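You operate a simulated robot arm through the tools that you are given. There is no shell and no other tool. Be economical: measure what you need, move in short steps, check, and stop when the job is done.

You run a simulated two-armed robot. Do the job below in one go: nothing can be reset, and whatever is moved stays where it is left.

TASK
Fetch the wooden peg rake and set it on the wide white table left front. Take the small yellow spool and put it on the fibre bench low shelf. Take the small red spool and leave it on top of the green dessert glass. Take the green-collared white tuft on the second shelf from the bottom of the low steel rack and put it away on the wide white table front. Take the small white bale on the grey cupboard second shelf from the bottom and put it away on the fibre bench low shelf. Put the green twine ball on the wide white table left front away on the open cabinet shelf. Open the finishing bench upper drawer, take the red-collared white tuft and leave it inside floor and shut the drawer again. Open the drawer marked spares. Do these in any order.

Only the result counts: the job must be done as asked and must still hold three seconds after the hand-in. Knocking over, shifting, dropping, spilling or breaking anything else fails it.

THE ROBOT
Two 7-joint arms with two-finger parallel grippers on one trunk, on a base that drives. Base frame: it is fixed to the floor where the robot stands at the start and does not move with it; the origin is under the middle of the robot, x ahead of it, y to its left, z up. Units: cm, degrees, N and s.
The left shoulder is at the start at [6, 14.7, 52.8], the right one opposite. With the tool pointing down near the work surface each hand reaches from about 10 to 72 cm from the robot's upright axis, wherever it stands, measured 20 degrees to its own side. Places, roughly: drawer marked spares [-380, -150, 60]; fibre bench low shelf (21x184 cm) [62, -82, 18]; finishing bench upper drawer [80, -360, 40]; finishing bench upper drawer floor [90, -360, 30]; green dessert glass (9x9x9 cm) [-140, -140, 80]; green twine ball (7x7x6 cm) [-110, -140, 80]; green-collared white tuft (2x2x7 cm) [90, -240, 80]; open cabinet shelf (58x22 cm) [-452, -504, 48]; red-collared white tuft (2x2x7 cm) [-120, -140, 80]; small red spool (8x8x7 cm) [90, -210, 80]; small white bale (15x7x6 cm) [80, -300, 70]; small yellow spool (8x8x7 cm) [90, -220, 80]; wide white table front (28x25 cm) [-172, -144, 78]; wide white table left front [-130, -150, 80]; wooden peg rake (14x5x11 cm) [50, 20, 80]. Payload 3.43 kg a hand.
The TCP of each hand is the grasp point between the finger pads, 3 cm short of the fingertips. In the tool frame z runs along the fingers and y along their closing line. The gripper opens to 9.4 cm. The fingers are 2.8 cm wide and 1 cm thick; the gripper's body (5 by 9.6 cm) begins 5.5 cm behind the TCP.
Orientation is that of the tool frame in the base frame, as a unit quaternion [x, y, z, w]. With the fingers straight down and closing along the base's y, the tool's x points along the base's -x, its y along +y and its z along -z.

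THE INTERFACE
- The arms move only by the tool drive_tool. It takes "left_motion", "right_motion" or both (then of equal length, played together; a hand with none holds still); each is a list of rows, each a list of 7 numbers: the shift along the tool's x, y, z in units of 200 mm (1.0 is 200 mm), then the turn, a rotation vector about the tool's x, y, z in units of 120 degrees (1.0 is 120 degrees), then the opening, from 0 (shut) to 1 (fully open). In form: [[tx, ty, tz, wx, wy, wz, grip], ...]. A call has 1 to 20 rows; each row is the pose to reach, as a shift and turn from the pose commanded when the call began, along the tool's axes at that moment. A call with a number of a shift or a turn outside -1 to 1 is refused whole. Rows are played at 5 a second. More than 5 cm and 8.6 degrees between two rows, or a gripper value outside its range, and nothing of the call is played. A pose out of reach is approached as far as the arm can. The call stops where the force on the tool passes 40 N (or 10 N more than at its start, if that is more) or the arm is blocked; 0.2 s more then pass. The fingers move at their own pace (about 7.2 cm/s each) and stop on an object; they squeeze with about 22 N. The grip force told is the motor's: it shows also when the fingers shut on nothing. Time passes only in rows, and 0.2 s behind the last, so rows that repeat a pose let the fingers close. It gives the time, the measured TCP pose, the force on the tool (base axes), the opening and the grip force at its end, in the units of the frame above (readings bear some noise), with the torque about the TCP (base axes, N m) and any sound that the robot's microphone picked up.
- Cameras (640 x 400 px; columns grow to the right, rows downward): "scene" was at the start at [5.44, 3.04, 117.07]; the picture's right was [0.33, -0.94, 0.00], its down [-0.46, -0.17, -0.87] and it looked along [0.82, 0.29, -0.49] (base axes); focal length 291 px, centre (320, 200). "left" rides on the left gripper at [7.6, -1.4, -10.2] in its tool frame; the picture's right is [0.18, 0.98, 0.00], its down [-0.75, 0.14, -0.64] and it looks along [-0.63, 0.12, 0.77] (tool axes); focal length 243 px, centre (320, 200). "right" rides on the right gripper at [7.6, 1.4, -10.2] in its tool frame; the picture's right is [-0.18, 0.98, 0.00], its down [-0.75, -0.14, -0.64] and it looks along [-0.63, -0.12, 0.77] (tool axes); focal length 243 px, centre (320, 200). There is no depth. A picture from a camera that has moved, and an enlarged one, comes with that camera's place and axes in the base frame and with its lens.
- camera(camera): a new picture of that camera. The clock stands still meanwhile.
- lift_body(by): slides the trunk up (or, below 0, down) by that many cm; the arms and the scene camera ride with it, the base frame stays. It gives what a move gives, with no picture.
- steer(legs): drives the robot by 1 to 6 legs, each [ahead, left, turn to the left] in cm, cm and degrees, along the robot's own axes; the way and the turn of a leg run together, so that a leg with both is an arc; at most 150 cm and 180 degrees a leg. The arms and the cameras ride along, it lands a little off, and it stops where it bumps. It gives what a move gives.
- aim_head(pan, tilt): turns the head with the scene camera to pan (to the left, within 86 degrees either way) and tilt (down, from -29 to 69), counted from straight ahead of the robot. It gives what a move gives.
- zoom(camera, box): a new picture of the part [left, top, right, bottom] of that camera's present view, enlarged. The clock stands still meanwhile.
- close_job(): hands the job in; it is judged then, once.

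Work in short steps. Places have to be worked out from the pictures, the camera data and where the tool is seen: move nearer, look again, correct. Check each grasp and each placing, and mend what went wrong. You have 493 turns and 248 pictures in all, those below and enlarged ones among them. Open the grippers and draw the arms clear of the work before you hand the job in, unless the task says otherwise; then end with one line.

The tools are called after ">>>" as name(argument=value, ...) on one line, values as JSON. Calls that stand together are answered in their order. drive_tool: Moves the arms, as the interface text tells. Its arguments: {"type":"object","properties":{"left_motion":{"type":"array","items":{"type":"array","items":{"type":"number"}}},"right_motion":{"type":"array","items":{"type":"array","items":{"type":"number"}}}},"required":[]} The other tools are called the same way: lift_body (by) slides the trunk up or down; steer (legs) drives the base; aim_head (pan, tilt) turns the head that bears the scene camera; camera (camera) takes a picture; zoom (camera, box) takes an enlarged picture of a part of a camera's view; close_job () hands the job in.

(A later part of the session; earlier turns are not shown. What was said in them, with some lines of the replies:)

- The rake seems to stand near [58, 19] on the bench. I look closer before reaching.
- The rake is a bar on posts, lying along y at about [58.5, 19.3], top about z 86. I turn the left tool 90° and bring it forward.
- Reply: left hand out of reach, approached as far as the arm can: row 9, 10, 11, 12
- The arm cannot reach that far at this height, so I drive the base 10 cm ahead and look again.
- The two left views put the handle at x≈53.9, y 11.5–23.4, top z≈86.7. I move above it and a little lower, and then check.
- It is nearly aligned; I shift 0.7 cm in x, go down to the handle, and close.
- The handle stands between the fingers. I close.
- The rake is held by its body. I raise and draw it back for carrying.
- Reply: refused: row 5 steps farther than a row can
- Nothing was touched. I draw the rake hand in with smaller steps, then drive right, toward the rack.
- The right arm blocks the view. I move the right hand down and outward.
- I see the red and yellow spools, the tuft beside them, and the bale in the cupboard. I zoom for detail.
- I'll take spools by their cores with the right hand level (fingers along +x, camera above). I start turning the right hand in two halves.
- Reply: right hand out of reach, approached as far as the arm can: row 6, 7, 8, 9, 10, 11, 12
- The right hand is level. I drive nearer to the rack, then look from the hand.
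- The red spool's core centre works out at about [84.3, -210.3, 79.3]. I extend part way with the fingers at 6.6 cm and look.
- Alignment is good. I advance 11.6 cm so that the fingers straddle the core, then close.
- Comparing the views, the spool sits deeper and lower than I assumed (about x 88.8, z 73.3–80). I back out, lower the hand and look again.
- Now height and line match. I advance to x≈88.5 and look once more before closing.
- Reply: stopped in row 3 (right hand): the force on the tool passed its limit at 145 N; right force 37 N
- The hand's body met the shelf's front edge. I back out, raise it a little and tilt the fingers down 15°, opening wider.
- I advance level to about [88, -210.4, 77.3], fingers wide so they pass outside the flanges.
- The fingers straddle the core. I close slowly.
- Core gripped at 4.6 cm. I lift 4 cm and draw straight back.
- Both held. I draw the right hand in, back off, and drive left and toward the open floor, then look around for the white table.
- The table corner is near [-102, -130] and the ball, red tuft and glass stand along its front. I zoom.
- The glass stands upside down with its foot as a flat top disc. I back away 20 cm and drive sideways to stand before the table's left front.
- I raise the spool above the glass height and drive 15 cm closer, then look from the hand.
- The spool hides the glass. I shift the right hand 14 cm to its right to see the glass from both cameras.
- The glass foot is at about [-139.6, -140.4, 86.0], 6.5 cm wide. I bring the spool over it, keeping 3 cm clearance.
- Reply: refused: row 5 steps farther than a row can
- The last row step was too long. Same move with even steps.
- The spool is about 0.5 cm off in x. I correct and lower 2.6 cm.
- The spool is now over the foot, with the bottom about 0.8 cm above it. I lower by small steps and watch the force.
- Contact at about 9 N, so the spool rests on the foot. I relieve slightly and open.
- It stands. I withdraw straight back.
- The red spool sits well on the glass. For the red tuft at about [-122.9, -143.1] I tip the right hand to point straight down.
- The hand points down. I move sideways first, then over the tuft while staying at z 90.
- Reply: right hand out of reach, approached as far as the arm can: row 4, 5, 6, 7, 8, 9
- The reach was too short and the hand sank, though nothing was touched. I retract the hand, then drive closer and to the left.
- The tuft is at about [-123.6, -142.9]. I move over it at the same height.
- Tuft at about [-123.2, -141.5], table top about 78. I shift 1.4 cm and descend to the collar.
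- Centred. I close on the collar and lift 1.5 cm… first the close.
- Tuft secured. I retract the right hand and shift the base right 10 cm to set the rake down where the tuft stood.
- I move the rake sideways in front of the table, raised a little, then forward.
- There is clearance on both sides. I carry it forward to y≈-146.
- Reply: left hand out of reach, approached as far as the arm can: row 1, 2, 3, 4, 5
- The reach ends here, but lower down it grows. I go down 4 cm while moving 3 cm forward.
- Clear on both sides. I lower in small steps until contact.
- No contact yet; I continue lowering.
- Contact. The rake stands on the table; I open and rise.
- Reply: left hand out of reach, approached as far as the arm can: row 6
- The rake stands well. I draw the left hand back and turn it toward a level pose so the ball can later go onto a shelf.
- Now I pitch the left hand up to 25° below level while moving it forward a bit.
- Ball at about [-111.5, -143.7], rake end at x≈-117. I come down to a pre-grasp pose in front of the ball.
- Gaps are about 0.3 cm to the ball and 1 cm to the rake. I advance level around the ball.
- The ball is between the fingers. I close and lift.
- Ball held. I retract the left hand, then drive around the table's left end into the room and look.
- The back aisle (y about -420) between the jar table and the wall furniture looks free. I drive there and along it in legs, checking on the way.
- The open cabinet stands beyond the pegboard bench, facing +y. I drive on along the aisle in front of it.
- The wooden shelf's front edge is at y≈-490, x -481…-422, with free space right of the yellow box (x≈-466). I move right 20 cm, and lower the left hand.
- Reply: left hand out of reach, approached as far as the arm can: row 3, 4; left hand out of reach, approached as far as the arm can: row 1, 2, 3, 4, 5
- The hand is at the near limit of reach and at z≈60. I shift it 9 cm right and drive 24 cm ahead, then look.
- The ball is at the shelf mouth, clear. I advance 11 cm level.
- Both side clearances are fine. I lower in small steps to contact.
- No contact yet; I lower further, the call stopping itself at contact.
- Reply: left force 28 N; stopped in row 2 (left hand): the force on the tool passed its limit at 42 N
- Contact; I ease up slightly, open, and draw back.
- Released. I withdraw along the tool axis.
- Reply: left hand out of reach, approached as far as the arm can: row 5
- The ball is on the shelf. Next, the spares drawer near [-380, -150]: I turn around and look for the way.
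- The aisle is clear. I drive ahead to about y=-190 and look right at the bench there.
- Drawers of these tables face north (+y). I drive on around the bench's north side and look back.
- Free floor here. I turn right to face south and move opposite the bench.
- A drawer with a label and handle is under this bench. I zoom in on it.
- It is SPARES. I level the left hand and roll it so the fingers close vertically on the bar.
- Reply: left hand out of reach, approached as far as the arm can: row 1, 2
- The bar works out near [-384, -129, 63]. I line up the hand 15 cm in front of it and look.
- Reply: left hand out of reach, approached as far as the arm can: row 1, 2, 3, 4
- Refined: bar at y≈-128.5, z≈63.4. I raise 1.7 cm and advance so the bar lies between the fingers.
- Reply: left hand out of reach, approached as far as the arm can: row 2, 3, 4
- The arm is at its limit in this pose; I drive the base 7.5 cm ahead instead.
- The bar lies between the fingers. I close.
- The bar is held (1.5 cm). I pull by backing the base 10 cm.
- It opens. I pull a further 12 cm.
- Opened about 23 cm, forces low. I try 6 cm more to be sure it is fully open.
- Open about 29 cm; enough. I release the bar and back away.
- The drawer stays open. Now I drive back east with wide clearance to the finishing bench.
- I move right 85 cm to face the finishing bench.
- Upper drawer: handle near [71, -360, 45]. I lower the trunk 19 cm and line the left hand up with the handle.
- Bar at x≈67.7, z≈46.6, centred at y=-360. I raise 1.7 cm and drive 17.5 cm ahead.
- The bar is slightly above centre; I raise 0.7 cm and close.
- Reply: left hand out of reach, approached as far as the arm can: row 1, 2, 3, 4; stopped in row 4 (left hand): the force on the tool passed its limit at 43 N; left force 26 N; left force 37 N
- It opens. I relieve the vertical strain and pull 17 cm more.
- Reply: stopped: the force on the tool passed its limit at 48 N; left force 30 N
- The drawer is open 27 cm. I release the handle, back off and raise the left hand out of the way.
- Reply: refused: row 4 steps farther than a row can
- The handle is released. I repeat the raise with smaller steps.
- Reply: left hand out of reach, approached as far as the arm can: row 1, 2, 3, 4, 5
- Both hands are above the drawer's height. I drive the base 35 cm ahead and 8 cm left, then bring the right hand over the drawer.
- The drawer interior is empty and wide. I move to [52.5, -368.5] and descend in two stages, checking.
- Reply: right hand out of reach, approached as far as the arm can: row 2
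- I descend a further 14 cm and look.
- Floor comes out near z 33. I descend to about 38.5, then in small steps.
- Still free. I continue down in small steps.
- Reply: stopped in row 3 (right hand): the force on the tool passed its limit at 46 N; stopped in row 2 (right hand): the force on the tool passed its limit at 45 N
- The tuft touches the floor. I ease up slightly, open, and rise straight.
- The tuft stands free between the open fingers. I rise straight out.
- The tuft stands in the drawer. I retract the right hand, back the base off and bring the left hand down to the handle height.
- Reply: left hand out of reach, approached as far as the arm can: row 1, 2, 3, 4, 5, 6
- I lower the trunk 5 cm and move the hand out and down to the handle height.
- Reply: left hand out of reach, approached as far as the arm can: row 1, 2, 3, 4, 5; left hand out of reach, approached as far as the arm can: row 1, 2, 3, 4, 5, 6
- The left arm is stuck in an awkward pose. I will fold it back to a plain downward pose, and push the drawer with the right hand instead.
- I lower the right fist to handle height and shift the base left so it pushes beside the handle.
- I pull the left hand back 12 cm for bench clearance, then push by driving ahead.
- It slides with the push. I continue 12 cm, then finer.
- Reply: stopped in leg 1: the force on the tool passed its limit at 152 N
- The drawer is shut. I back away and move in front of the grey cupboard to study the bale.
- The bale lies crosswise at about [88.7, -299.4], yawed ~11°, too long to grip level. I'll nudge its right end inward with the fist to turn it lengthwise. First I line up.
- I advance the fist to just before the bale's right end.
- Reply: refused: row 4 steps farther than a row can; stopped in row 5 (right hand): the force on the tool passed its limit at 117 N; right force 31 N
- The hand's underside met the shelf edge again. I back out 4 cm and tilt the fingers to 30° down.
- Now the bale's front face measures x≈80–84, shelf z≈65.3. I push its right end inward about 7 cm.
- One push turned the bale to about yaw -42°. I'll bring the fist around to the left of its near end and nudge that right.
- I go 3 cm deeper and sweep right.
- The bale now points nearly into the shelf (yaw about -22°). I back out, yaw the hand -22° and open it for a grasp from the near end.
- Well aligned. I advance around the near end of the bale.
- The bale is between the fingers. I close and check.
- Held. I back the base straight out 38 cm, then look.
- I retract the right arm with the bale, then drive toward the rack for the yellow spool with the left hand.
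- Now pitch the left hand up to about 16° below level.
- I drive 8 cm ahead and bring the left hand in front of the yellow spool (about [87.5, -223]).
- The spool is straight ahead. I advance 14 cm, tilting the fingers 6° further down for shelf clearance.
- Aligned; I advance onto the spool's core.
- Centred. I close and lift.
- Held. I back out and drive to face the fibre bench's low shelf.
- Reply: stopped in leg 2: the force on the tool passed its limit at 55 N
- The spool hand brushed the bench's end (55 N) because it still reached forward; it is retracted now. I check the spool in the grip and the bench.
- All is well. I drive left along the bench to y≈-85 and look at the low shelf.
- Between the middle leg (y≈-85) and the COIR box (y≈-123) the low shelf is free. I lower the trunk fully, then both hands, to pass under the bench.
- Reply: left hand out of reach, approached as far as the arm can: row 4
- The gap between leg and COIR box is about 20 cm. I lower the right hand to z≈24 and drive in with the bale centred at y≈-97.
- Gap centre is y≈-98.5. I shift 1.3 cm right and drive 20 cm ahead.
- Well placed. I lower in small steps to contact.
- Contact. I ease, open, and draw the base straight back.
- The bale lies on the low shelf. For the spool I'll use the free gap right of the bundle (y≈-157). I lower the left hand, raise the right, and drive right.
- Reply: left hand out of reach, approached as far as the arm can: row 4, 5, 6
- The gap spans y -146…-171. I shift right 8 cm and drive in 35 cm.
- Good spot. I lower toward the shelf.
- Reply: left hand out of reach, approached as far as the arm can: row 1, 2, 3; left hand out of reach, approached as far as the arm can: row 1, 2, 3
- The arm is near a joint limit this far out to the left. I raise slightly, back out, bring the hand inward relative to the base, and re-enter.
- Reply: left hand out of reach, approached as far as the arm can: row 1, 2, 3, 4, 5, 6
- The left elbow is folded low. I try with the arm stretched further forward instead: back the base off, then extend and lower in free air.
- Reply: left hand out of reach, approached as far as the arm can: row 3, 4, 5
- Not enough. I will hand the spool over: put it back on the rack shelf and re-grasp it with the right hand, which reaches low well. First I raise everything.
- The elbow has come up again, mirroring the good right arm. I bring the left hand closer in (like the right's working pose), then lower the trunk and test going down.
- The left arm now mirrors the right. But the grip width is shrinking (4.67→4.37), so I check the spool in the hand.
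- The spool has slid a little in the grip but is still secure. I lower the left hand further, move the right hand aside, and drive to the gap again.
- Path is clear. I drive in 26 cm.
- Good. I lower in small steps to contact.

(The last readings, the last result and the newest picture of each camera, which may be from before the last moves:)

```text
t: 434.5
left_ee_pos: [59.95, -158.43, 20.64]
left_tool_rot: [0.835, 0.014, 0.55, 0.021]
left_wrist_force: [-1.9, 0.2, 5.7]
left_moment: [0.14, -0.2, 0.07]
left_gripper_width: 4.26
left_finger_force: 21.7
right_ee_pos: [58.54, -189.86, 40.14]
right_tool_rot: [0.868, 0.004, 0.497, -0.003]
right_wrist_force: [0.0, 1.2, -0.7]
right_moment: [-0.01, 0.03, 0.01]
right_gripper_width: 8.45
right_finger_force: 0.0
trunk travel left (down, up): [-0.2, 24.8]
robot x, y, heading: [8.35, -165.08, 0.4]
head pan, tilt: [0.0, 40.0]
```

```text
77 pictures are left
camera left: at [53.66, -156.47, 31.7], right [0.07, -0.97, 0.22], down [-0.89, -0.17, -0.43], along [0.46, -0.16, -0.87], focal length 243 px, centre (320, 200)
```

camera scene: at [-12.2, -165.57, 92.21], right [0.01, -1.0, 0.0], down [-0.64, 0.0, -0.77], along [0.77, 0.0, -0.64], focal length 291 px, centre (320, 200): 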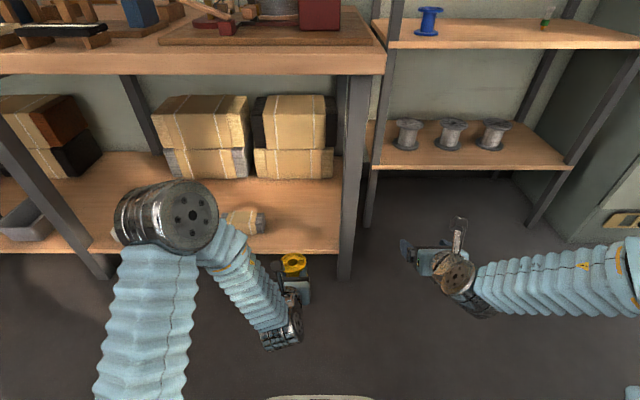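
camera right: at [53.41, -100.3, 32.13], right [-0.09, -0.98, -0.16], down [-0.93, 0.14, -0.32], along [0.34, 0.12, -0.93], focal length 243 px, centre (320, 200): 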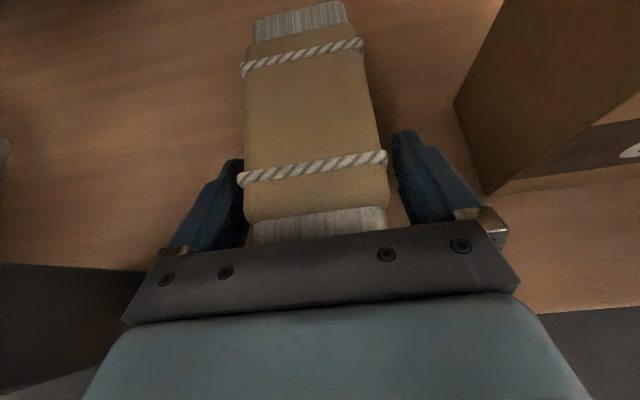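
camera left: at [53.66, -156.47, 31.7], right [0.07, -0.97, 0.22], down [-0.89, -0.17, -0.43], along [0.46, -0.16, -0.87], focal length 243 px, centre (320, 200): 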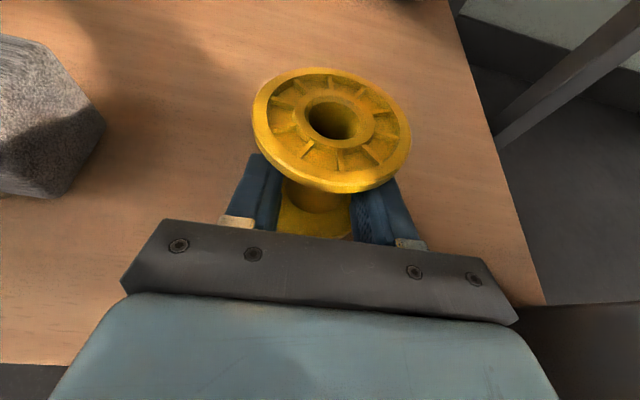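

Contact made and the spool is seating itself. One more slight lowering, then open.

>>> drive_tool(left_motion=[[-0.014, 0, 0.006, 0, 0, 0, 0], [-0.014, 0, 0.006, 0, 0, 0, 0]])

>>> drive_tool(left_motion=[[0, 0, 0, 0, 0, 0, 0.55], [0, 0, 0, 0, 0, 0, 0.75], [0, 0, 0, 0, 0, 0, 1], [0, 0, 0, 0, 0, 0, 1], [0, 0, 0, 0, 0, 0, 1]])

>>> camera(camera="left")

```text
t: 435.1
left_ee_pos: [59.96, -158.52, 20.51]
left_tool_rot: [0.833, 0.015, 0.552, 0.02]
left_wrist_force: [-2.0, 1.1, 11.4]
left_moment: [0.41, -0.4, 0.11]
left_gripper_width: 4.21
left_finger_force: 21.9
right_ee_pos: [58.63, -189.85, 40.15]
right_tool_rot: [0.868, 0.004, 0.497, -0.003]
right_wrist_force: [0.0, 1.2, -0.1]
right_moment: [0.03, -0.02, 0.02]
right_gripper_width: 8.42
right_finger_force: 0.0
trunk travel left (down, up): [-0.2, 24.8]
robot x, y, heading: [8.15, -165.28, 0.7]
head pan, tilt: [0.0, 40.0]
```

```text
t: 436.3
left_ee_pos: [60.06, -158.49, 20.7]
left_tool_rot: [0.833, 0.014, 0.553, 0.021]
left_wrist_force: [2.6, -4.5, 13.6]
left_moment: [0.54, -0.36, -0.25]
left_gripper_width: 9.1
left_finger_force: 0.0
right_ee_pos: [58.5, -189.81, 40.22]
right_tool_rot: [0.867, 0.004, 0.498, -0.003]
right_wrist_force: [-0.2, 0.3, 0.1]
right_moment: [0.02, -0.02, 0.02]
right_gripper_width: 8.47
right_finger_force: 0.1
trunk travel left (down, up): [-0.2, 24.8]
robot x, y, heading: [8.2, -165.71, 0.2]
head pan, tilt: [0.0, 40.0]
```

```text
76 pictures are left
camera left: at [53.68, -156.51, 31.53], right [0.07, -0.97, 0.22], down [-0.88, -0.16, -0.44], along [0.46, -0.16, -0.87], focal length 243 px, centre (320, 200)
```

left: 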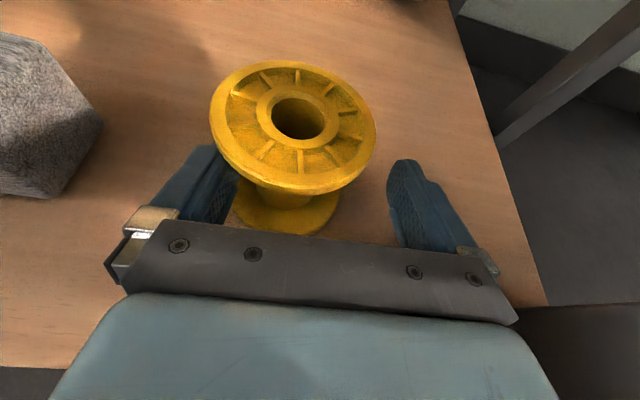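

The left finger drags on the spool's lower flange. I raise the hand 0.8 cm and look.

>>> drive_tool(left_motion=[[0.018, 0, -0.008, 0, 0, 0, 1], [0.036, 0, -0.016, 0, 0, 0, 1], [0.036, 0, -0.016, 0, 0, 0, 1]])

>>> camera(camera="left")

```text
t: 437.1
left_ee_pos: [60.04, -158.44, 21.25]
left_tool_rot: [0.834, 0.015, 0.551, 0.02]
left_wrist_force: [-0.2, -0.3, 0.0]
left_moment: [0.02, 0.02, 0.03]
left_gripper_width: 9.4
left_finger_force: 0.1
right_ee_pos: [58.59, -189.79, 40.12]
right_tool_rot: [0.867, 0.004, 0.498, -0.004]
right_wrist_force: [0.7, -0.6, 0.2]
right_moment: [0.02, 0.0, 0.0]
right_gripper_width: 8.48
right_finger_force: 0.0
trunk travel left (down, up): [-0.2, 24.8]
robot x, y, heading: [7.83, -165.37, 0.4]
head pan, tilt: [0.0, 40.0]
```

```text
75 pictures are left
camera left: at [53.67, -156.43, 32.2], right [0.07, -0.97, 0.22], down [-0.89, -0.17, -0.43], along [0.46, -0.16, -0.87], focal length 243 px, centre (320, 200)
```

left: 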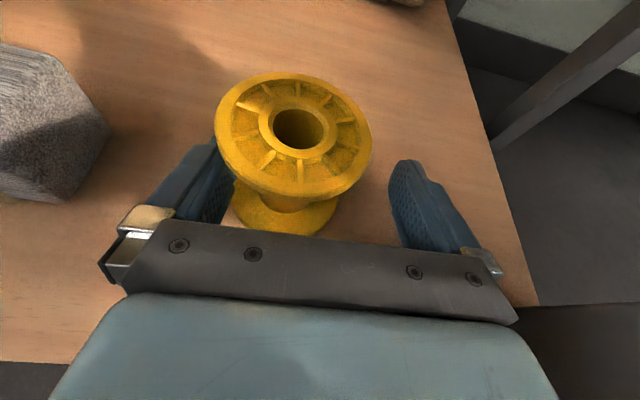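

Free now. I shift the hand 1.2 cm left to centre it around the spool, then back straight out.

>>> drive_tool(left_motion=[[0, -0.03, 0, 0, 0, 0, 1], [0, -0.06, 0, 0, 0, 0, 1], [0, -0.06, 0, 0, 0, 0, 1]])

>>> steer(legs=[[-12, 0, 0]])

>>> camera(camera="left")

```text
t: 437.9
left_ee_pos: [60.09, -157.19, 21.12]
left_tool_rot: [0.835, 0.015, 0.55, 0.02]
left_wrist_force: [0.4, -0.4, -0.8]
left_moment: [0.03, 0.0, 0.02]
left_gripper_width: 9.4
left_finger_force: 0.0
right_ee_pos: [58.49, -189.77, 40.14]
right_tool_rot: [0.868, 0.003, 0.497, -0.002]
right_wrist_force: [-0.1, 0.9, -0.4]
right_moment: [-0.03, 0.03, 0.03]
right_gripper_width: 8.48
right_finger_force: 0.1
trunk travel left (down, up): [-0.2, 24.8]
robot x, y, heading: [8.13, -165.25, 0.3]
head pan, tilt: [0.0, 40.0]
```

```text
t: 439.1
left_ee_pos: [48.07, -157.3, 21.16]
left_tool_rot: [0.834, 0.015, 0.551, 0.02]
left_wrist_force: [-0.6, -0.1, -0.4]
left_moment: [-0.02, 0.02, -0.02]
left_gripper_width: 9.4
left_finger_force: 0.0
right_ee_pos: [46.5, -189.9, 40.15]
right_tool_rot: [0.868, 0.005, 0.497, -0.004]
right_wrist_force: [-0.1, 0.4, -0.1]
right_moment: [0.0, -0.01, 0.0]
right_gripper_width: 8.46
right_finger_force: 0.0
trunk travel left (down, up): [-0.2, 24.8]
robot x, y, heading: [-3.63, -165.4, 0.2]
head pan, tilt: [0.0, 40.0]
```

```text
74 pictures are left
camera left: at [41.66, -155.33, 32.17], right [0.07, -0.97, 0.22], down [-0.89, -0.16, -0.43], along [0.46, -0.16, -0.87], focal length 243 px, centre (320, 200)
```

left: 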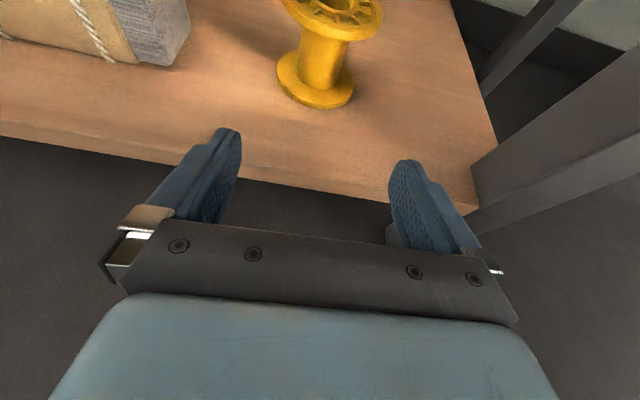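

The yellow spool stands on the low shelf. Now the green tuft: I back off, raise the trunk, and ready the right hand.

>>> steer(legs=[[-32, 0, 0]])

>>> lift_body(by=20.5)

>>> drive_tool(right_motion=[[0.18, -0.1, -0.1, 0, 0, 0, 0.6], [0.36, -0.2, -0.2, 0, 0, 0, 0.5], [0.54, -0.3, -0.31, 0, 0, 0, 0.5], [0.7, -0.4, -0.41, 0, 0, 0, 0.5], [0.82, -0.55, -0.48, 0, 0, 0, 0.5], [0.82, -0.7, -0.48, 0, 0, 0, 0.5]])

>>> steer(legs=[[0, -61, 0], [42, 0, 0]])

>>> camera(camera="right")

>>> camera(camera="scene")

```text
t: 441.2
left_ee_pos: [16.04, -157.63, 21.22]
left_tool_rot: [0.834, 0.013, 0.551, 0.022]
left_wrist_force: [0.1, -0.3, -0.4]
left_moment: [0.0, -0.02, 0.01]
left_gripper_width: 9.4
left_finger_force: 0.1
right_ee_pos: [14.43, -190.23, 40.11]
right_tool_rot: [0.868, 0.003, 0.497, -0.002]
right_wrist_force: [-0.5, -0.5, -0.5]
right_moment: [0.0, 0.0, 0.01]
right_gripper_width: 8.47
right_finger_force: 0.1
trunk travel left (down, up): [-0.2, 24.8]
robot x, y, heading: [-36.03, -165.61, 0.3]
head pan, tilt: [0.0, 40.0]
```

```text
t: 443.5
left_ee_pos: [16.02, -157.47, 41.74]
left_tool_rot: [0.834, 0.013, 0.551, 0.022]
left_wrist_force: [0.0, 0.0, 0.0]
left_moment: [0.01, 0.01, 0.0]
left_gripper_width: 9.42
left_finger_force: 0.1
right_ee_pos: [14.45, -190.3, 60.59]
right_tool_rot: [0.867, 0.003, 0.497, -0.003]
right_wrist_force: [-0.5, -0.2, -0.4]
right_moment: [0.0, -0.03, 0.0]
right_gripper_width: 8.46
right_finger_force: 0.1
trunk travel left (down, up): [-20.7, 4.3]
robot x, y, heading: [-36.09, -166.35, -0.1]
head pan, tilt: [0.0, 40.0]
```

```text
t: 444.9
left_ee_pos: [16.05, -157.64, 41.76]
left_tool_rot: [0.834, 0.014, 0.552, 0.021]
left_wrist_force: [0.8, 0.3, -0.1]
left_moment: [-0.01, 0.02, 0.0]
left_gripper_width: 9.41
left_finger_force: 0.2
right_ee_pos: [14.3, -176.19, 79.79]
right_tool_rot: [0.868, 0.003, 0.497, -0.003]
right_wrist_force: [-0.3, -0.7, -0.8]
right_moment: [0.01, 0.0, 0.0]
right_gripper_width: 4.7
right_finger_force: 0.1
trunk travel left (down, up): [-20.7, 4.3]
robot x, y, heading: [-35.75, -165.15, 0.3]
head pan, tilt: [0.0, 40.0]
```

```text
t: 450.5
left_ee_pos: [58.94, -218.21, 41.57]
left_tool_rot: [0.834, 0.016, 0.551, 0.02]
left_wrist_force: [-0.5, 0.3, -0.3]
left_moment: [-0.01, 0.0, 0.02]
left_gripper_width: 9.4
left_finger_force: 0.0
right_ee_pos: [57.35, -236.95, 79.69]
right_tool_rot: [0.867, 0.005, 0.498, -0.004]
right_wrist_force: [0.3, 0.5, -0.3]
right_moment: [0.01, 0.0, -0.01]
right_gripper_width: 4.71
right_finger_force: 0.0
trunk travel left (down, up): [-20.7, 4.3]
robot x, y, heading: [6.83, -226.92, 0.8]
head pan, tilt: [0.0, 40.0]
```

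```text
73 pictures are left
camera right: at [52.49, -238.45, 91.53], right [-0.08, -0.98, -0.16], down [-0.94, 0.13, -0.33], along [0.34, 0.12, -0.93], focal length 243 px, centre (320, 200)
```

right: 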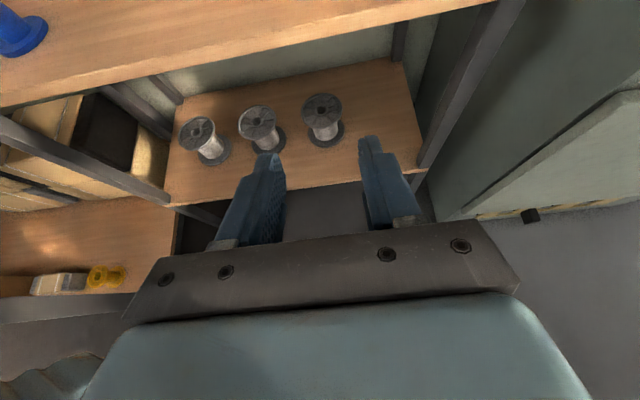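

```text
72 pictures are left
camera scene: at [12.51, -226.51, 112.71], right [0.01, -1.0, 0.0], down [-0.64, -0.01, -0.77], along [0.77, 0.01, -0.64], focal length 291 px, centre (320, 200)
```

scene: 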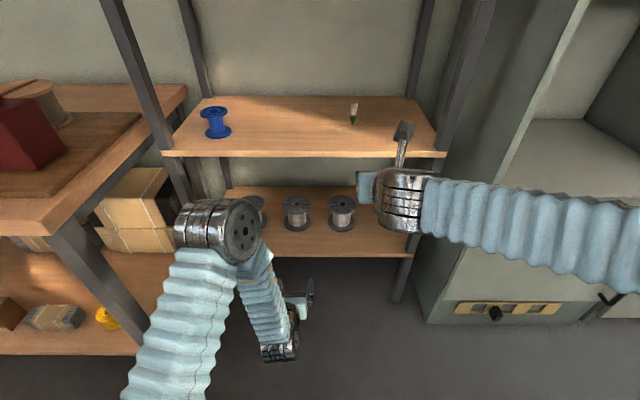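

The tuft is near [95, -236]. I drive 9 cm ahead and extend the right hand 16 cm.

>>> steer(legs=[[9, 0, 0]])

>>> drive_tool(right_motion=[[0.09, 0, 0.18, 0, 0, 0, 0.5], [0.18, 0, 0.36, 0, 0, 0, 0.5], [0.27, 0, 0.54, 0, 0, 0, 0.5], [0.36, 0, 0.716, 0, 0, 0, 0.5], [0.36, 0, 0.716, 0, 0, 0, 0.5]])

>>> camera(camera="right")

```text
t: 451.6
left_ee_pos: [68.05, -218.06, 41.68]
left_tool_rot: [0.834, 0.015, 0.552, 0.021]
left_wrist_force: [-0.6, -0.1, 0.9]
left_moment: [0.0, 0.0, -0.03]
left_gripper_width: 9.39
left_finger_force: 0.0
right_ee_pos: [66.54, -236.69, 79.73]
right_tool_rot: [0.868, 0.005, 0.497, -0.004]
right_wrist_force: [0.2, 0.5, 1.0]
right_moment: [-0.02, 0.0, 0.0]
right_gripper_width: 4.7
right_finger_force: 0.0
trunk travel left (down, up): [-20.7, 4.3]
robot x, y, heading: [16.01, -226.58, 0.3]
head pan, tilt: [0.0, 40.0]
```

```text
t: 452.8
left_ee_pos: [68.04, -218.19, 41.69]
left_tool_rot: [0.834, 0.016, 0.551, 0.02]
left_wrist_force: [0.1, -0.1, 0.6]
left_moment: [0.03, 0.02, 0.03]
left_gripper_width: 9.4
left_finger_force: 0.1
right_ee_pos: [82.54, -236.71, 78.74]
right_tool_rot: [0.868, 0.005, 0.497, -0.004]
right_wrist_force: [-0.5, 0.3, -0.3]
right_moment: [0.01, 0.01, -0.03]
right_gripper_width: 4.68
right_finger_force: 0.2
trunk travel left (down, up): [-20.7, 4.3]
robot x, y, heading: [16.14, -226.52, 0.3]
head pan, tilt: [0.0, 40.0]
```

```text
71 pictures are left
camera right: at [77.57, -238.17, 90.62], right [-0.08, -0.98, -0.16], down [-0.94, 0.13, -0.33], along [0.34, 0.12, -0.93], focal length 243 px, centre (320, 200)
```

right: 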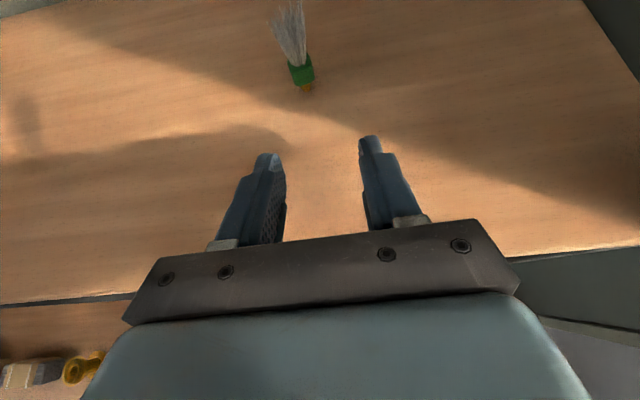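

Tuft tip at about [94.1, -235.7]. I advance onto its collar.

>>> drive_tool(right_motion=[[0.06, -0.02, 0.14, 0, 0, 0, 0.5], [0.12, -0.045, 0.28, 0, 0, 0, 0.5], [0.18, -0.045, 0.42, 0, 0, 0, 0.5], [0.229, -0.045, 0.539, 0, 0, 0, 0.5], [0.229, -0.045, 0.539, 0, 0, 0, 0.5]])

>>> camera(camera="right")

```text
t: 454.0
left_ee_pos: [68.03, -218.13, 41.56]
left_tool_rot: [0.834, 0.016, 0.551, 0.02]
left_wrist_force: [0.1, -0.6, 0.3]
left_moment: [-0.01, 0.01, -0.01]
left_gripper_width: 9.38
left_finger_force: 0.2
right_ee_pos: [94.06, -235.5, 77.28]
right_tool_rot: [0.868, 0.005, 0.497, -0.003]
right_wrist_force: [-0.5, 0.3, 0.2]
right_moment: [0.01, 0.04, 0.0]
right_gripper_width: 4.69
right_finger_force: 0.0
trunk travel left (down, up): [-20.7, 4.3]
robot x, y, heading: [16.08, -226.27, 0.4]
head pan, tilt: [0.0, 40.0]
```

```text
70 pictures are left
camera right: at [89.24, -237.06, 89.06], right [-0.08, -0.98, -0.16], down [-0.94, 0.13, -0.33], along [0.34, 0.12, -0.93], focal length 243 px, centre (320, 200)
```

right: 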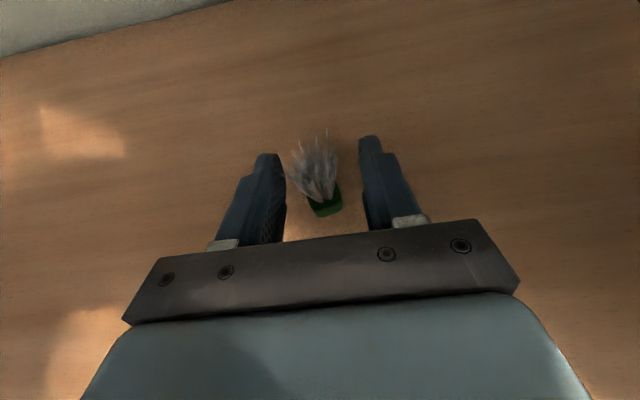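

Centred. I close and lift.

>>> drive_tool(right_motion=[[0, 0, 0, 0, 0, 0, 0.3], [0, 0, 0, 0, 0, 0, 0.1], [0, 0, 0, 0, 0, 0, 0], [0, 0, 0, 0, 0, 0, 0], [0.086, 0, -0.05, 0, 0, 0, 0], [0.173, 0, -0.1, 0, 0, 0, 0], [0.173, 0, -0.1, 0, 0, 0, 0]])

>>> camera(camera="right")

```text
t: 455.6
left_ee_pos: [68.1, -218.14, 41.66]
left_tool_rot: [0.834, 0.015, 0.551, 0.02]
left_wrist_force: [0.1, 0.0, -0.4]
left_moment: [0.01, -0.01, 0.01]
left_gripper_width: 9.38
left_finger_force: 0.1
right_ee_pos: [94.09, -235.53, 81.26]
right_tool_rot: [0.868, 0.005, 0.497, -0.004]
right_wrist_force: [0.1, -0.2, 0.2]
right_moment: [0.03, 0.0, 0.02]
right_gripper_width: 1.96
right_finger_force: 21.8
trunk travel left (down, up): [-20.7, 4.3]
robot x, y, heading: [16.25, -226.48, 0.2]
head pan, tilt: [0.0, 40.0]
```

```text
69 pictures are left
camera right: at [89.22, -237.08, 92.99], right [-0.08, -0.98, -0.16], down [-0.94, 0.13, -0.32], along [0.34, 0.12, -0.93], focal length 243 px, centre (320, 200)
```

right: 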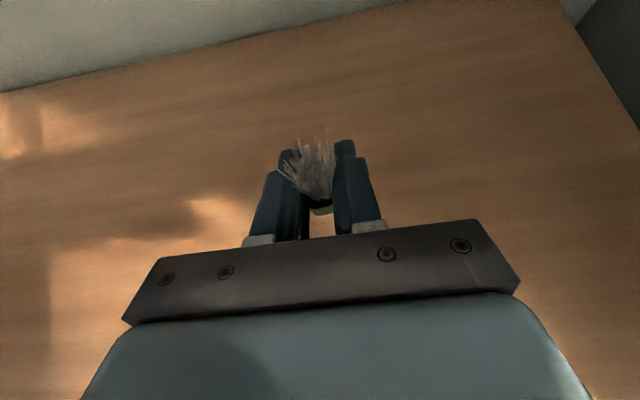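

Held. I back out, retract the arm, and drive to the white table's front.

>>> steer(legs=[[-45, 0, 0]])

>>> drive_tool(right_motion=[[-0.1, 0, -0.18, 0, 0, 0, 0], [-0.2, 0, -0.36, 0, 0, 0, 0], [-0.3, 0, -0.54, 0, 0, 0, 0], [-0.4, 0, -0.72, 0, 0, 0, 0], [-0.5, 0, -0.9, 0, 0, 0, 0]])

>>> steer(legs=[[0, 100, 0], [0, 70, 0], [0, 0, -90], [0, -132, 0]])

>>> aim_head(pan=0, tilt=30)

>>> camera(camera="scene")

```text
t: 458.3
left_ee_pos: [23.32, -218.48, 41.63]
left_tool_rot: [0.834, 0.017, 0.551, 0.019]
left_wrist_force: [0.5, -0.2, -0.3]
left_moment: [0.01, -0.01, -0.01]
left_gripper_width: 9.39
left_finger_force: 0.0
right_ee_pos: [49.46, -235.69, 81.05]
right_tool_rot: [0.868, 0.007, 0.497, -0.005]
right_wrist_force: [0.9, 0.2, 0.3]
right_moment: [0.01, 0.02, 0.05]
right_gripper_width: 2.05
right_finger_force: 22.1
trunk travel left (down, up): [-20.7, 4.3]
robot x, y, heading: [-28.78, -226.87, 0.9]
head pan, tilt: [0.0, 40.0]
```

```text
t: 459.5
left_ee_pos: [23.34, -218.47, 41.7]
left_tool_rot: [0.835, 0.017, 0.55, 0.019]
left_wrist_force: [0.4, -0.1, 0.7]
left_moment: [0.03, 0.0, 0.01]
left_gripper_width: 9.39
left_finger_force: 0.0
right_ee_pos: [28.95, -236.12, 81.69]
right_tool_rot: [0.868, 0.006, 0.496, -0.004]
right_wrist_force: [-0.2, -0.3, 0.2]
right_moment: [-0.02, 0.01, -0.02]
right_gripper_width: 2.06
right_finger_force: 21.6
trunk travel left (down, up): [-20.7, 4.3]
robot x, y, heading: [-29.05, -227.24, 0.9]
head pan, tilt: [0.0, 40.0]
```

```text
t: 478.2
left_ee_pos: [-152.43, -110.15, 41.68]
left_tool_rot: [0.602, -0.578, 0.376, 0.403]
left_wrist_force: [0.4, 0.3, 0.3]
left_moment: [0.01, -0.02, -0.01]
left_gripper_width: 9.41
left_finger_force: 0.2
right_ee_pos: [-170.06, -115.63, 81.78]
right_tool_rot: [0.619, -0.609, 0.355, 0.347]
right_wrist_force: [0.7, 0.5, 0.8]
right_moment: [0.0, 0.0, 0.03]
right_gripper_width: 2.04
right_finger_force: 21.6
trunk travel left (down, up): [-20.7, 4.3]
robot x, y, heading: [-160.85, -58.11, -89.2]
head pan, tilt: [0.0, 40.0]
```

```text
t: 478.9
left_ee_pos: [-152.36, -109.96, 41.75]
left_tool_rot: [0.602, -0.577, 0.377, 0.402]
left_wrist_force: [0.5, -0.6, -0.5]
left_moment: [-0.03, 0.02, 0.01]
left_gripper_width: 9.41
left_finger_force: 0.1
right_ee_pos: [-170.21, -115.63, 81.69]
right_tool_rot: [0.619, -0.609, 0.355, 0.348]
right_wrist_force: [-0.2, 0.7, -0.1]
right_moment: [-0.04, 0.03, 0.0]
right_gripper_width: 2.05
right_finger_force: 22.5
trunk travel left (down, up): [-20.7, 4.3]
robot x, y, heading: [-161.11, -58.79, -89.2]
head pan, tilt: [0.0, 30.0]
```

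```text
68 pictures are left
camera scene: at [-161.05, -64.28, 114.24], right [-1.0, -0.01, 0.0], down [-0.01, 0.5, -0.87], along [0.01, -0.87, -0.5], focal length 291 px, centre (320, 200)
```

scene: 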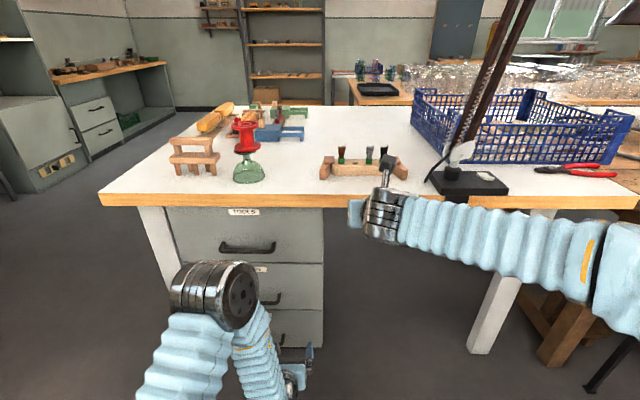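

Everything set earlier still stands. I zoom on the brush holder to find a free spot near it.

>>> zoom(camera="scene", box=[290, 130, 450, 230])

>>> camera(camera="right")

```text
4.00 times, centred on (370, 180) of scene
camera zoom: at [-161.05, -64.28, 114.24], right [-1.0, -0.01, 0.0], down [-0.01, 0.5, -0.87], along [0.01, -0.87, -0.5], focal length 1164 px, centre (120, 280)
```

zoom: 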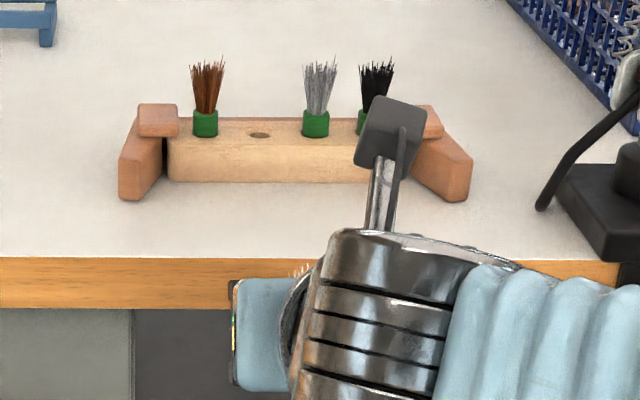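

```text
66 pictures are left
camera right: at [-171.56, -110.75, 93.55], right [-0.98, 0.08, -0.16], down [0.12, 0.94, -0.32], along [0.13, -0.34, -0.93], focal length 243 px, centre (320, 200)
```

right: 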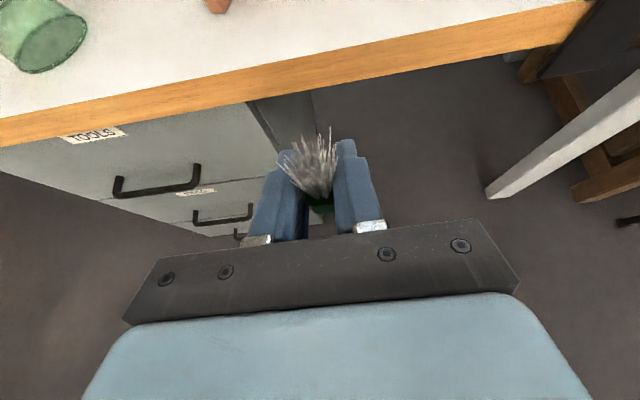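

The pocket in front of the holder (y -130…-141) is free. I raise the tuft 3 cm, drive 9.5 cm ahead, then reach to [-173, -135.3].

>>> drive_tool(right_motion=[[0.07, 0, -0.04, 0, 0, 0, 0], [0.13, 0, -0.076, 0, 0, 0, 0], [0.13, 0, -0.076, 0, 0, 0, 0]])

>>> steer(legs=[[9.5, 0, 0]])

>>> drive_tool(right_motion=[[0.065, 0.03, 0.11, 0, 0, 0, 0], [0.13, 0.06, 0.22, 0, 0, 0, 0], [0.2, 0.1, 0.33, 0, 0, 0, 0], [0.259, 0.13, 0.438, 0, 0, 0, 0], [0.259, 0.13, 0.438, 0, 0, 0, 0]])

>>> camera(camera="right")

>>> zoom(camera="scene", box=[280, 130, 440, 230])

```text
t: 479.7
left_ee_pos: [-152.35, -110.08, 41.72]
left_tool_rot: [0.603, -0.577, 0.377, 0.402]
left_wrist_force: [0.4, -0.1, -0.5]
left_moment: [-0.02, 0.0, 0.02]
left_gripper_width: 9.4
left_finger_force: 0.0
right_ee_pos: [-170.04, -115.66, 84.74]
right_tool_rot: [0.619, -0.609, 0.355, 0.347]
right_wrist_force: [-1.0, 0.4, 0.4]
right_moment: [-0.01, -0.02, 0.0]
right_gripper_width: 2.02
right_finger_force: 22.0
trunk travel left (down, up): [-20.7, 4.3]
robot x, y, heading: [-161.37, -58.57, -89.0]
head pan, tilt: [0.0, 30.0]
```

```text
t: 480.8
left_ee_pos: [-152.27, -119.6, 41.73]
left_tool_rot: [0.603, -0.577, 0.377, 0.402]
left_wrist_force: [0.4, -0.2, -0.4]
left_moment: [0.01, -0.01, 0.0]
left_gripper_width: 9.4
left_finger_force: 0.0
right_ee_pos: [-169.88, -125.23, 84.86]
right_tool_rot: [0.619, -0.608, 0.355, 0.347]
right_wrist_force: [0.2, 0.7, -0.6]
right_moment: [-0.02, 0.0, -0.02]
right_gripper_width: 2.07
right_finger_force: 22.0
trunk travel left (down, up): [-20.7, 4.3]
robot x, y, heading: [-160.3, -67.71, -89.4]
head pan, tilt: [0.0, 30.0]
```

```text
t: 482.0
left_ee_pos: [-152.31, -119.6, 41.74]
left_tool_rot: [0.602, -0.577, 0.377, 0.403]
left_wrist_force: [0.3, 0.7, 0.0]
left_moment: [-0.01, -0.01, 0.02]
left_gripper_width: 9.4
left_finger_force: 0.0
right_ee_pos: [-172.36, -135.34, 84.78]
right_tool_rot: [0.619, -0.608, 0.355, 0.348]
right_wrist_force: [0.1, -0.3, -0.9]
right_moment: [-0.01, 0.03, -0.04]
right_gripper_width: 2.05
right_finger_force: 22.0
trunk travel left (down, up): [-20.7, 4.3]
robot x, y, heading: [-161.02, -67.73, -89.6]
head pan, tilt: [0.0, 30.0]
```

```text
65 pictures are left
camera right: at [-173.85, -130.52, 96.63], right [-0.98, 0.07, -0.16], down [0.12, 0.94, -0.32], along [0.13, -0.34, -0.93], focal length 243 px, centre (320, 200)
```

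right: 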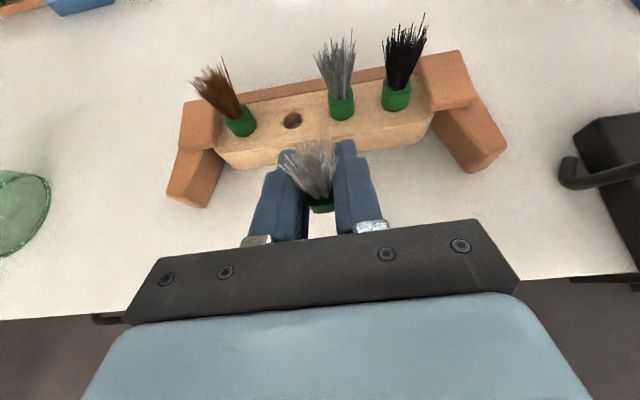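

```text
4.00 times, centred on (360, 180) of scene
camera zoom: at [-160.92, -73.82, 114.24], right [-1.0, -0.01, 0.0], down [-0.01, 0.5, -0.87], along [0.01, -0.87, -0.5], focal length 1164 px, centre (160, 280)
```

zoom: 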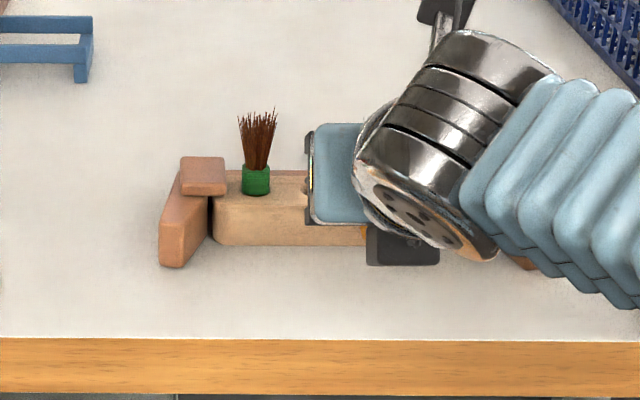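

Clearance to the holder is about 3.5 cm. I lower: first 2.3 cm, then small steps.

>>> drive_tool(right_motion=[[-0.05, 0, 0.03, 0, 0, 0, 0], [-0.1, 0, 0.0585, 0, 0, 0, 0], [-0.1, 0, 0.0585, 0, 0, 0, 0]])

>>> drive_tool(right_motion=[[-0.0108, 0, 0.0063, 0, 0, 0, 0], [-0.0216, 0, 0.0127, 0, 0, 0, 0], [-0.0216, 0, 0.0127, 0, 0, 0, 0]])

>>> drive_tool(right_motion=[[-0.0108, 0, 0.0063, 0, 0, 0, 0], [-0.0108, 0, 0.0063, 0, 0, 0, 0]])

```text
t: 482.8
left_ee_pos: [-152.27, -119.66, 41.68]
left_tool_rot: [0.602, -0.577, 0.376, 0.403]
left_wrist_force: [0.1, -0.1, -0.4]
left_moment: [-0.02, 0.01, -0.01]
left_gripper_width: 9.42
left_finger_force: 0.2
right_ee_pos: [-172.39, -135.4, 82.61]
right_tool_rot: [0.619, -0.608, 0.355, 0.347]
right_wrist_force: [-1.0, 0.2, -0.6]
right_moment: [-0.01, 0.04, 0.04]
right_gripper_width: 2.04
right_finger_force: 21.8
trunk travel left (down, up): [-20.7, 4.3]
robot x, y, heading: [-160.93, -67.85, -89.2]
head pan, tilt: [0.0, 30.0]
```

```text
t: 483.6
left_ee_pos: [-152.19, -119.53, 41.69]
left_tool_rot: [0.603, -0.576, 0.377, 0.402]
left_wrist_force: [-1.2, 0.0, -0.8]
left_moment: [0.01, 0.0, 0.01]
left_gripper_width: 9.4
left_finger_force: 0.1
right_ee_pos: [-172.33, -135.43, 82.1]
right_tool_rot: [0.62, -0.608, 0.355, 0.347]
right_wrist_force: [0.8, -0.3, 0.2]
right_moment: [0.0, 0.0, -0.03]
right_gripper_width: 2.05
right_finger_force: 22.4
trunk travel left (down, up): [-20.7, 4.3]
robot x, y, heading: [-160.86, -67.74, -89.2]
head pan, tilt: [0.0, 30.0]
```

```text
t: 484.2
left_ee_pos: [-152.32, -119.52, 41.85]
left_tool_rot: [0.603, -0.577, 0.377, 0.402]
left_wrist_force: [0.5, 0.0, -0.5]
left_moment: [0.05, 0.01, -0.04]
left_gripper_width: 9.39
left_finger_force: 0.2
right_ee_pos: [-172.33, -135.37, 81.68]
right_tool_rot: [0.618, -0.609, 0.355, 0.349]
right_wrist_force: [0.3, -0.3, -0.4]
right_moment: [0.02, -0.02, 0.02]
right_gripper_width: 2.04
right_finger_force: 21.7
trunk travel left (down, up): [-20.7, 4.3]
robot x, y, heading: [-161.11, -67.9, -89.1]
head pan, tilt: [0.0, 30.0]
```

>>> drive_tool(right_motion=[[-0.0108, 0, 0.0063, 0, 0, 0, 0], [-0.0108, 0, 0.0063, 0, 0, 0, 0]])

>>> drive_tool(right_motion=[[-0.0108, 0, 0.0063, 0, 0, 0, 0], [-0.0108, 0, 0.0063, 0, 0, 0, 0]])

>>> drive_tool(right_motion=[[-0.0108, 0, 0.0063, 0, 0, 0, 0], [-0.0108, 0, 0.0063, 0, 0, 0, 0]])

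>>> camera(camera="right")

```text
t: 484.8
left_ee_pos: [-152.29, -119.56, 41.66]
left_tool_rot: [0.603, -0.577, 0.377, 0.402]
left_wrist_force: [0.7, -0.7, -1.1]
left_moment: [-0.01, 0.0, 0.01]
left_gripper_width: 9.39
left_finger_force: 0.0
right_ee_pos: [-172.36, -135.33, 81.4]
right_tool_rot: [0.619, -0.608, 0.355, 0.347]
right_wrist_force: [0.1, -0.9, 0.2]
right_moment: [-0.03, 0.0, -0.02]
right_gripper_width: 2.06
right_finger_force: 22.1
trunk travel left (down, up): [-20.7, 4.3]
robot x, y, heading: [-160.79, -67.89, -89.3]
head pan, tilt: [0.0, 30.0]
```

```text
t: 485.4
left_ee_pos: [-152.24, -119.53, 41.77]
left_tool_rot: [0.602, -0.577, 0.377, 0.403]
left_wrist_force: [-0.5, 0.2, -0.1]
left_moment: [0.02, -0.04, 0.0]
left_gripper_width: 9.4
left_finger_force: 0.1
right_ee_pos: [-172.27, -135.35, 81.21]
right_tool_rot: [0.619, -0.608, 0.356, 0.348]
right_wrist_force: [-0.4, 0.0, 0.6]
right_moment: [-0.02, 0.02, -0.03]
right_gripper_width: 2.05
right_finger_force: 22.2
trunk travel left (down, up): [-20.7, 4.3]
robot x, y, heading: [-161.26, -67.44, -89.4]
head pan, tilt: [0.0, 30.0]
```

```text
t: 486.0
left_ee_pos: [-152.21, -119.51, 41.77]
left_tool_rot: [0.603, -0.576, 0.378, 0.403]
left_wrist_force: [0.2, -0.2, 0.5]
left_moment: [-0.02, -0.02, 0.0]
left_gripper_width: 9.39
left_finger_force: 0.0
right_ee_pos: [-172.29, -135.34, 81.11]
right_tool_rot: [0.619, -0.607, 0.356, 0.348]
right_wrist_force: [-1.4, -4.2, 14.1]
right_moment: [-0.07, 0.0, -0.02]
right_gripper_width: 2.04
right_finger_force: 22.3
trunk travel left (down, up): [-20.7, 4.3]
robot x, y, heading: [-161.01, -67.68, -89.1]
head pan, tilt: [0.0, 30.0]
```

```text
63 pictures are left
camera right: at [-173.77, -130.42, 92.94], right [-0.98, 0.07, -0.16], down [0.12, 0.94, -0.33], along [0.13, -0.34, -0.93], focal length 243 px, centre (320, 200)
```

right: 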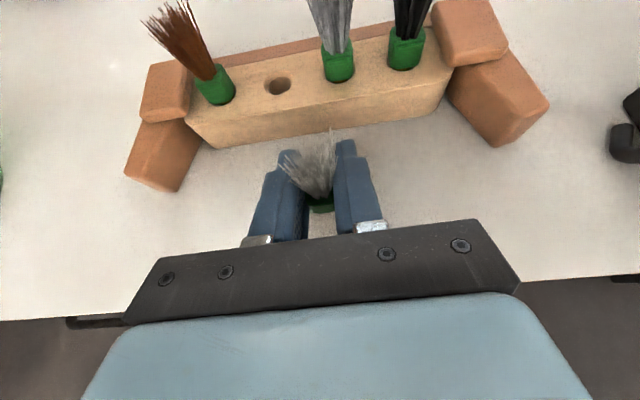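

Contact. I ease up slightly, open partly, and check.

>>> drive_tool(right_motion=[[0.005, 0, -0.003, 0, 0, 0, 0], [0.005, 0, -0.003, 0, 0, 0, 0.3], [0.005, 0, -0.003, 0, 0, 0, 0.45], [0.005, 0, -0.003, 0, 0, 0, 0.45]])

>>> camera(camera="right")

```text
t: 487.0
left_ee_pos: [-152.23, -119.59, 41.76]
left_tool_rot: [0.603, -0.577, 0.377, 0.402]
left_wrist_force: [0.2, 0.6, 0.3]
left_moment: [0.03, 0.01, -0.02]
left_gripper_width: 9.41
left_finger_force: 0.1
right_ee_pos: [-172.32, -135.47, 80.98]
right_tool_rot: [0.619, -0.608, 0.356, 0.347]
right_wrist_force: [0.2, 0.5, 0.1]
right_moment: [0.01, 0.0, 0.03]
right_gripper_width: 4.23
right_finger_force: 0.0
trunk travel left (down, up): [-20.7, 4.3]
robot x, y, heading: [-160.93, -67.83, -89.5]
head pan, tilt: [0.0, 30.0]
```

```text
62 pictures are left
camera right: at [-173.75, -130.53, 92.81], right [-0.98, 0.07, -0.16], down [0.12, 0.94, -0.32], along [0.13, -0.34, -0.93], focal length 243 px, centre (320, 200)
```

right: 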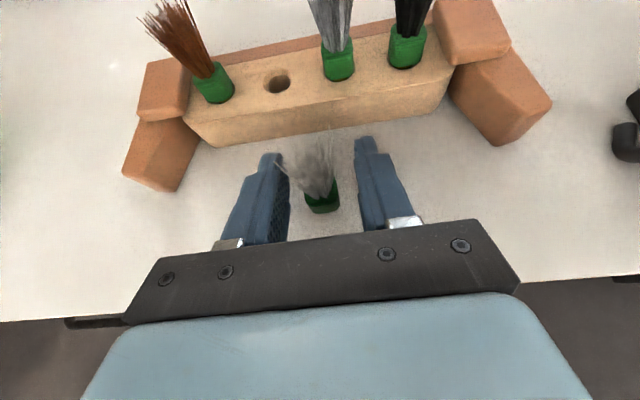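

It stands on its own. I open a bit more and back straight away.

>>> drive_tool(right_motion=[[0, 0, 0, 0, 0, 0, 0.55], [-0.05, 0, -0.09, 0, 0, 0, 0.55], [-0.12, 0, -0.2, 0, 0, 0, 0.55], [-0.2, 0, -0.35, 0, 0, 0, 0.55], [-0.28, 0, -0.5, 0, 0, 0, 0.55]])

>>> steer(legs=[[-20, 0, 0]])

>>> camera(camera="scene")

>>> zoom(camera="scene", box=[290, 130, 450, 230])

```text
t: 488.2
left_ee_pos: [-152.15, -119.6, 41.74]
left_tool_rot: [0.603, -0.577, 0.377, 0.402]
left_wrist_force: [-0.3, 0.1, -0.8]
left_moment: [0.02, 0.05, 0.03]
left_gripper_width: 9.41
left_finger_force: 0.2
right_ee_pos: [-172.47, -123.95, 81.3]
right_tool_rot: [0.62, -0.608, 0.356, 0.347]
right_wrist_force: [0.5, -0.4, -1.1]
right_moment: [-0.01, 0.02, -0.01]
right_gripper_width: 5.18
right_finger_force: 0.1
trunk travel left (down, up): [-20.7, 4.3]
robot x, y, heading: [-160.83, -67.37, -89.3]
head pan, tilt: [0.0, 30.0]
```

```text
t: 489.8
left_ee_pos: [-152.43, -99.4, 41.62]
left_tool_rot: [0.603, -0.577, 0.377, 0.403]
left_wrist_force: [-0.2, 0.4, -0.1]
left_moment: [0.01, 0.02, 0.01]
left_gripper_width: 9.39
left_finger_force: 0.1
right_ee_pos: [-172.84, -103.86, 81.29]
right_tool_rot: [0.618, -0.609, 0.354, 0.349]
right_wrist_force: [0.8, -0.1, -0.5]
right_moment: [0.0, 0.02, -0.05]
right_gripper_width: 5.16
right_finger_force: 0.1
trunk travel left (down, up): [-20.7, 4.3]
robot x, y, heading: [-161.1, -47.52, -89.2]
head pan, tilt: [0.0, 30.0]
```

```text
61 pictures are left
camera scene: at [-161.2, -53.68, 114.24], right [-1.0, -0.01, 0.0], down [-0.01, 0.5, -0.87], along [0.01, -0.87, -0.5], focal length 291 px, centre (320, 200)
```

scene: 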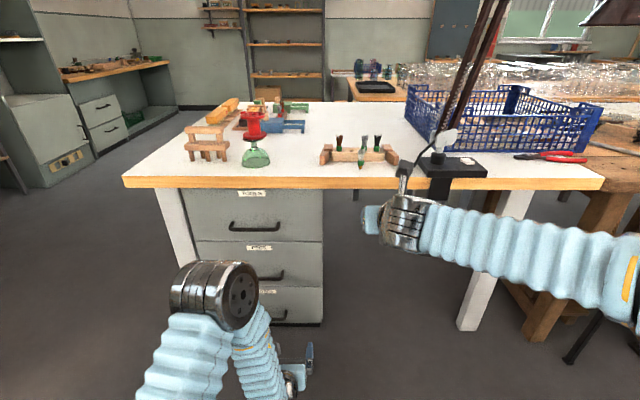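

```text
4.00 times, centred on (370, 180) of scene
camera zoom: at [-161.2, -53.68, 114.24], right [-1.0, -0.01, 0.0], down [-0.01, 0.5, -0.87], along [0.01, -0.87, -0.5], focal length 1164 px, centre (120, 280)
```

zoom: 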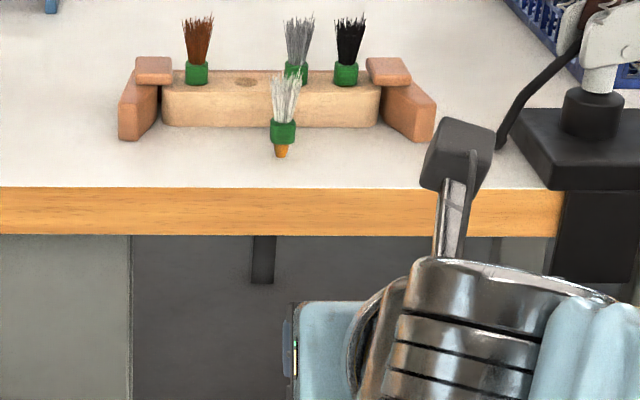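

The green tuft stands on the table front. As a last check I look at the finishing bench drawer from here and the table items.

>>> zoom(camera="scene", box=[0, 50, 190, 200])

>>> zoom(camera="scene", box=[160, 90, 320, 190])

```text
2.67 times, centred on (95, 125) of scene
camera zoom: at [-161.2, -53.68, 114.24], right [-1.0, -0.01, 0.0], down [-0.01, 0.5, -0.87], along [0.01, -0.87, -0.5], focal length 776 px, centre (920, 400)
```

zoom: 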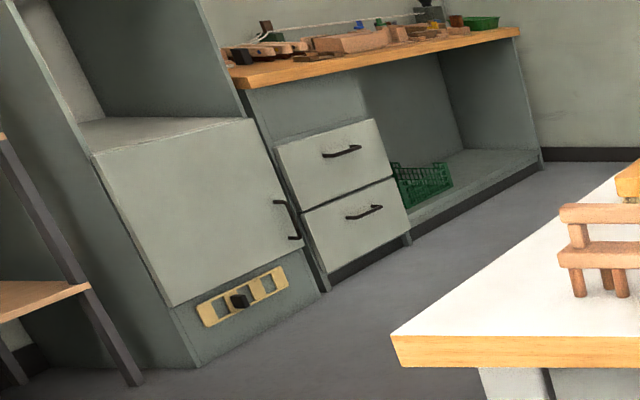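

```text
4.00 times, centred on (240, 140) of scene
camera zoom: at [-161.2, -53.68, 114.24], right [-1.0, -0.01, 0.0], down [-0.01, 0.5, -0.87], along [0.01, -0.87, -0.5], focal length 1164 px, centre (640, 440)
```

zoom: 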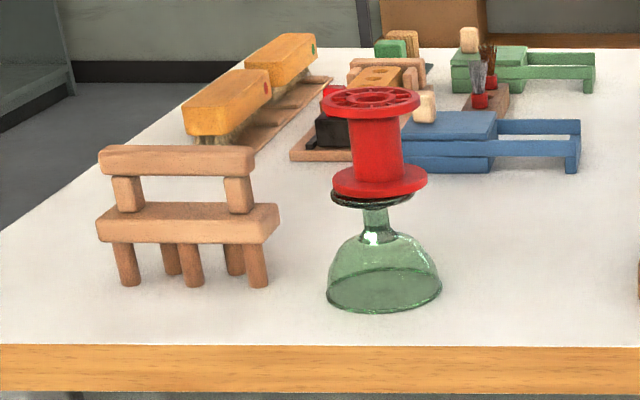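

The drawer is flush shut and all the items stand as placed. I open the right gripper fully and hand in.

>>> drive_tool(right_motion=[[0, 0, -0.05, 0, 0, 0, 1], [0, 0, -0.1, 0, 0, 0, 1]])

>>> close_job()

```text
t: 490.4
left_ee_pos: [-152.7, -99.55, 41.63]
left_tool_rot: [0.602, -0.578, 0.376, 0.402]
left_wrist_force: [-0.4, 0.3, -0.4]
left_moment: [0.0, 0.0, -0.05]
left_gripper_width: 9.4
left_finger_force: 0.0
right_ee_pos: [-172.99, -102.06, 82.26]
right_tool_rot: [0.618, -0.609, 0.355, 0.348]
right_wrist_force: [0.2, 1.0, -0.5]
right_moment: [-0.03, 0.01, -0.01]
right_gripper_width: 9.4
right_finger_force: 0.0
trunk travel left (down, up): [-20.7, 4.3]
robot x, y, heading: [-161.14, -47.75, -89.1]
head pan, tilt: [0.0, 30.0]
```

```text
The job is handed in.
```

All eight tasks were done and the job is handed in: in the last views the table items stood as placed and the finishing bench drawer was flush shut; the left hand once brushed the fibre bench's end at 55 N, and I saw nothing disturbed there.
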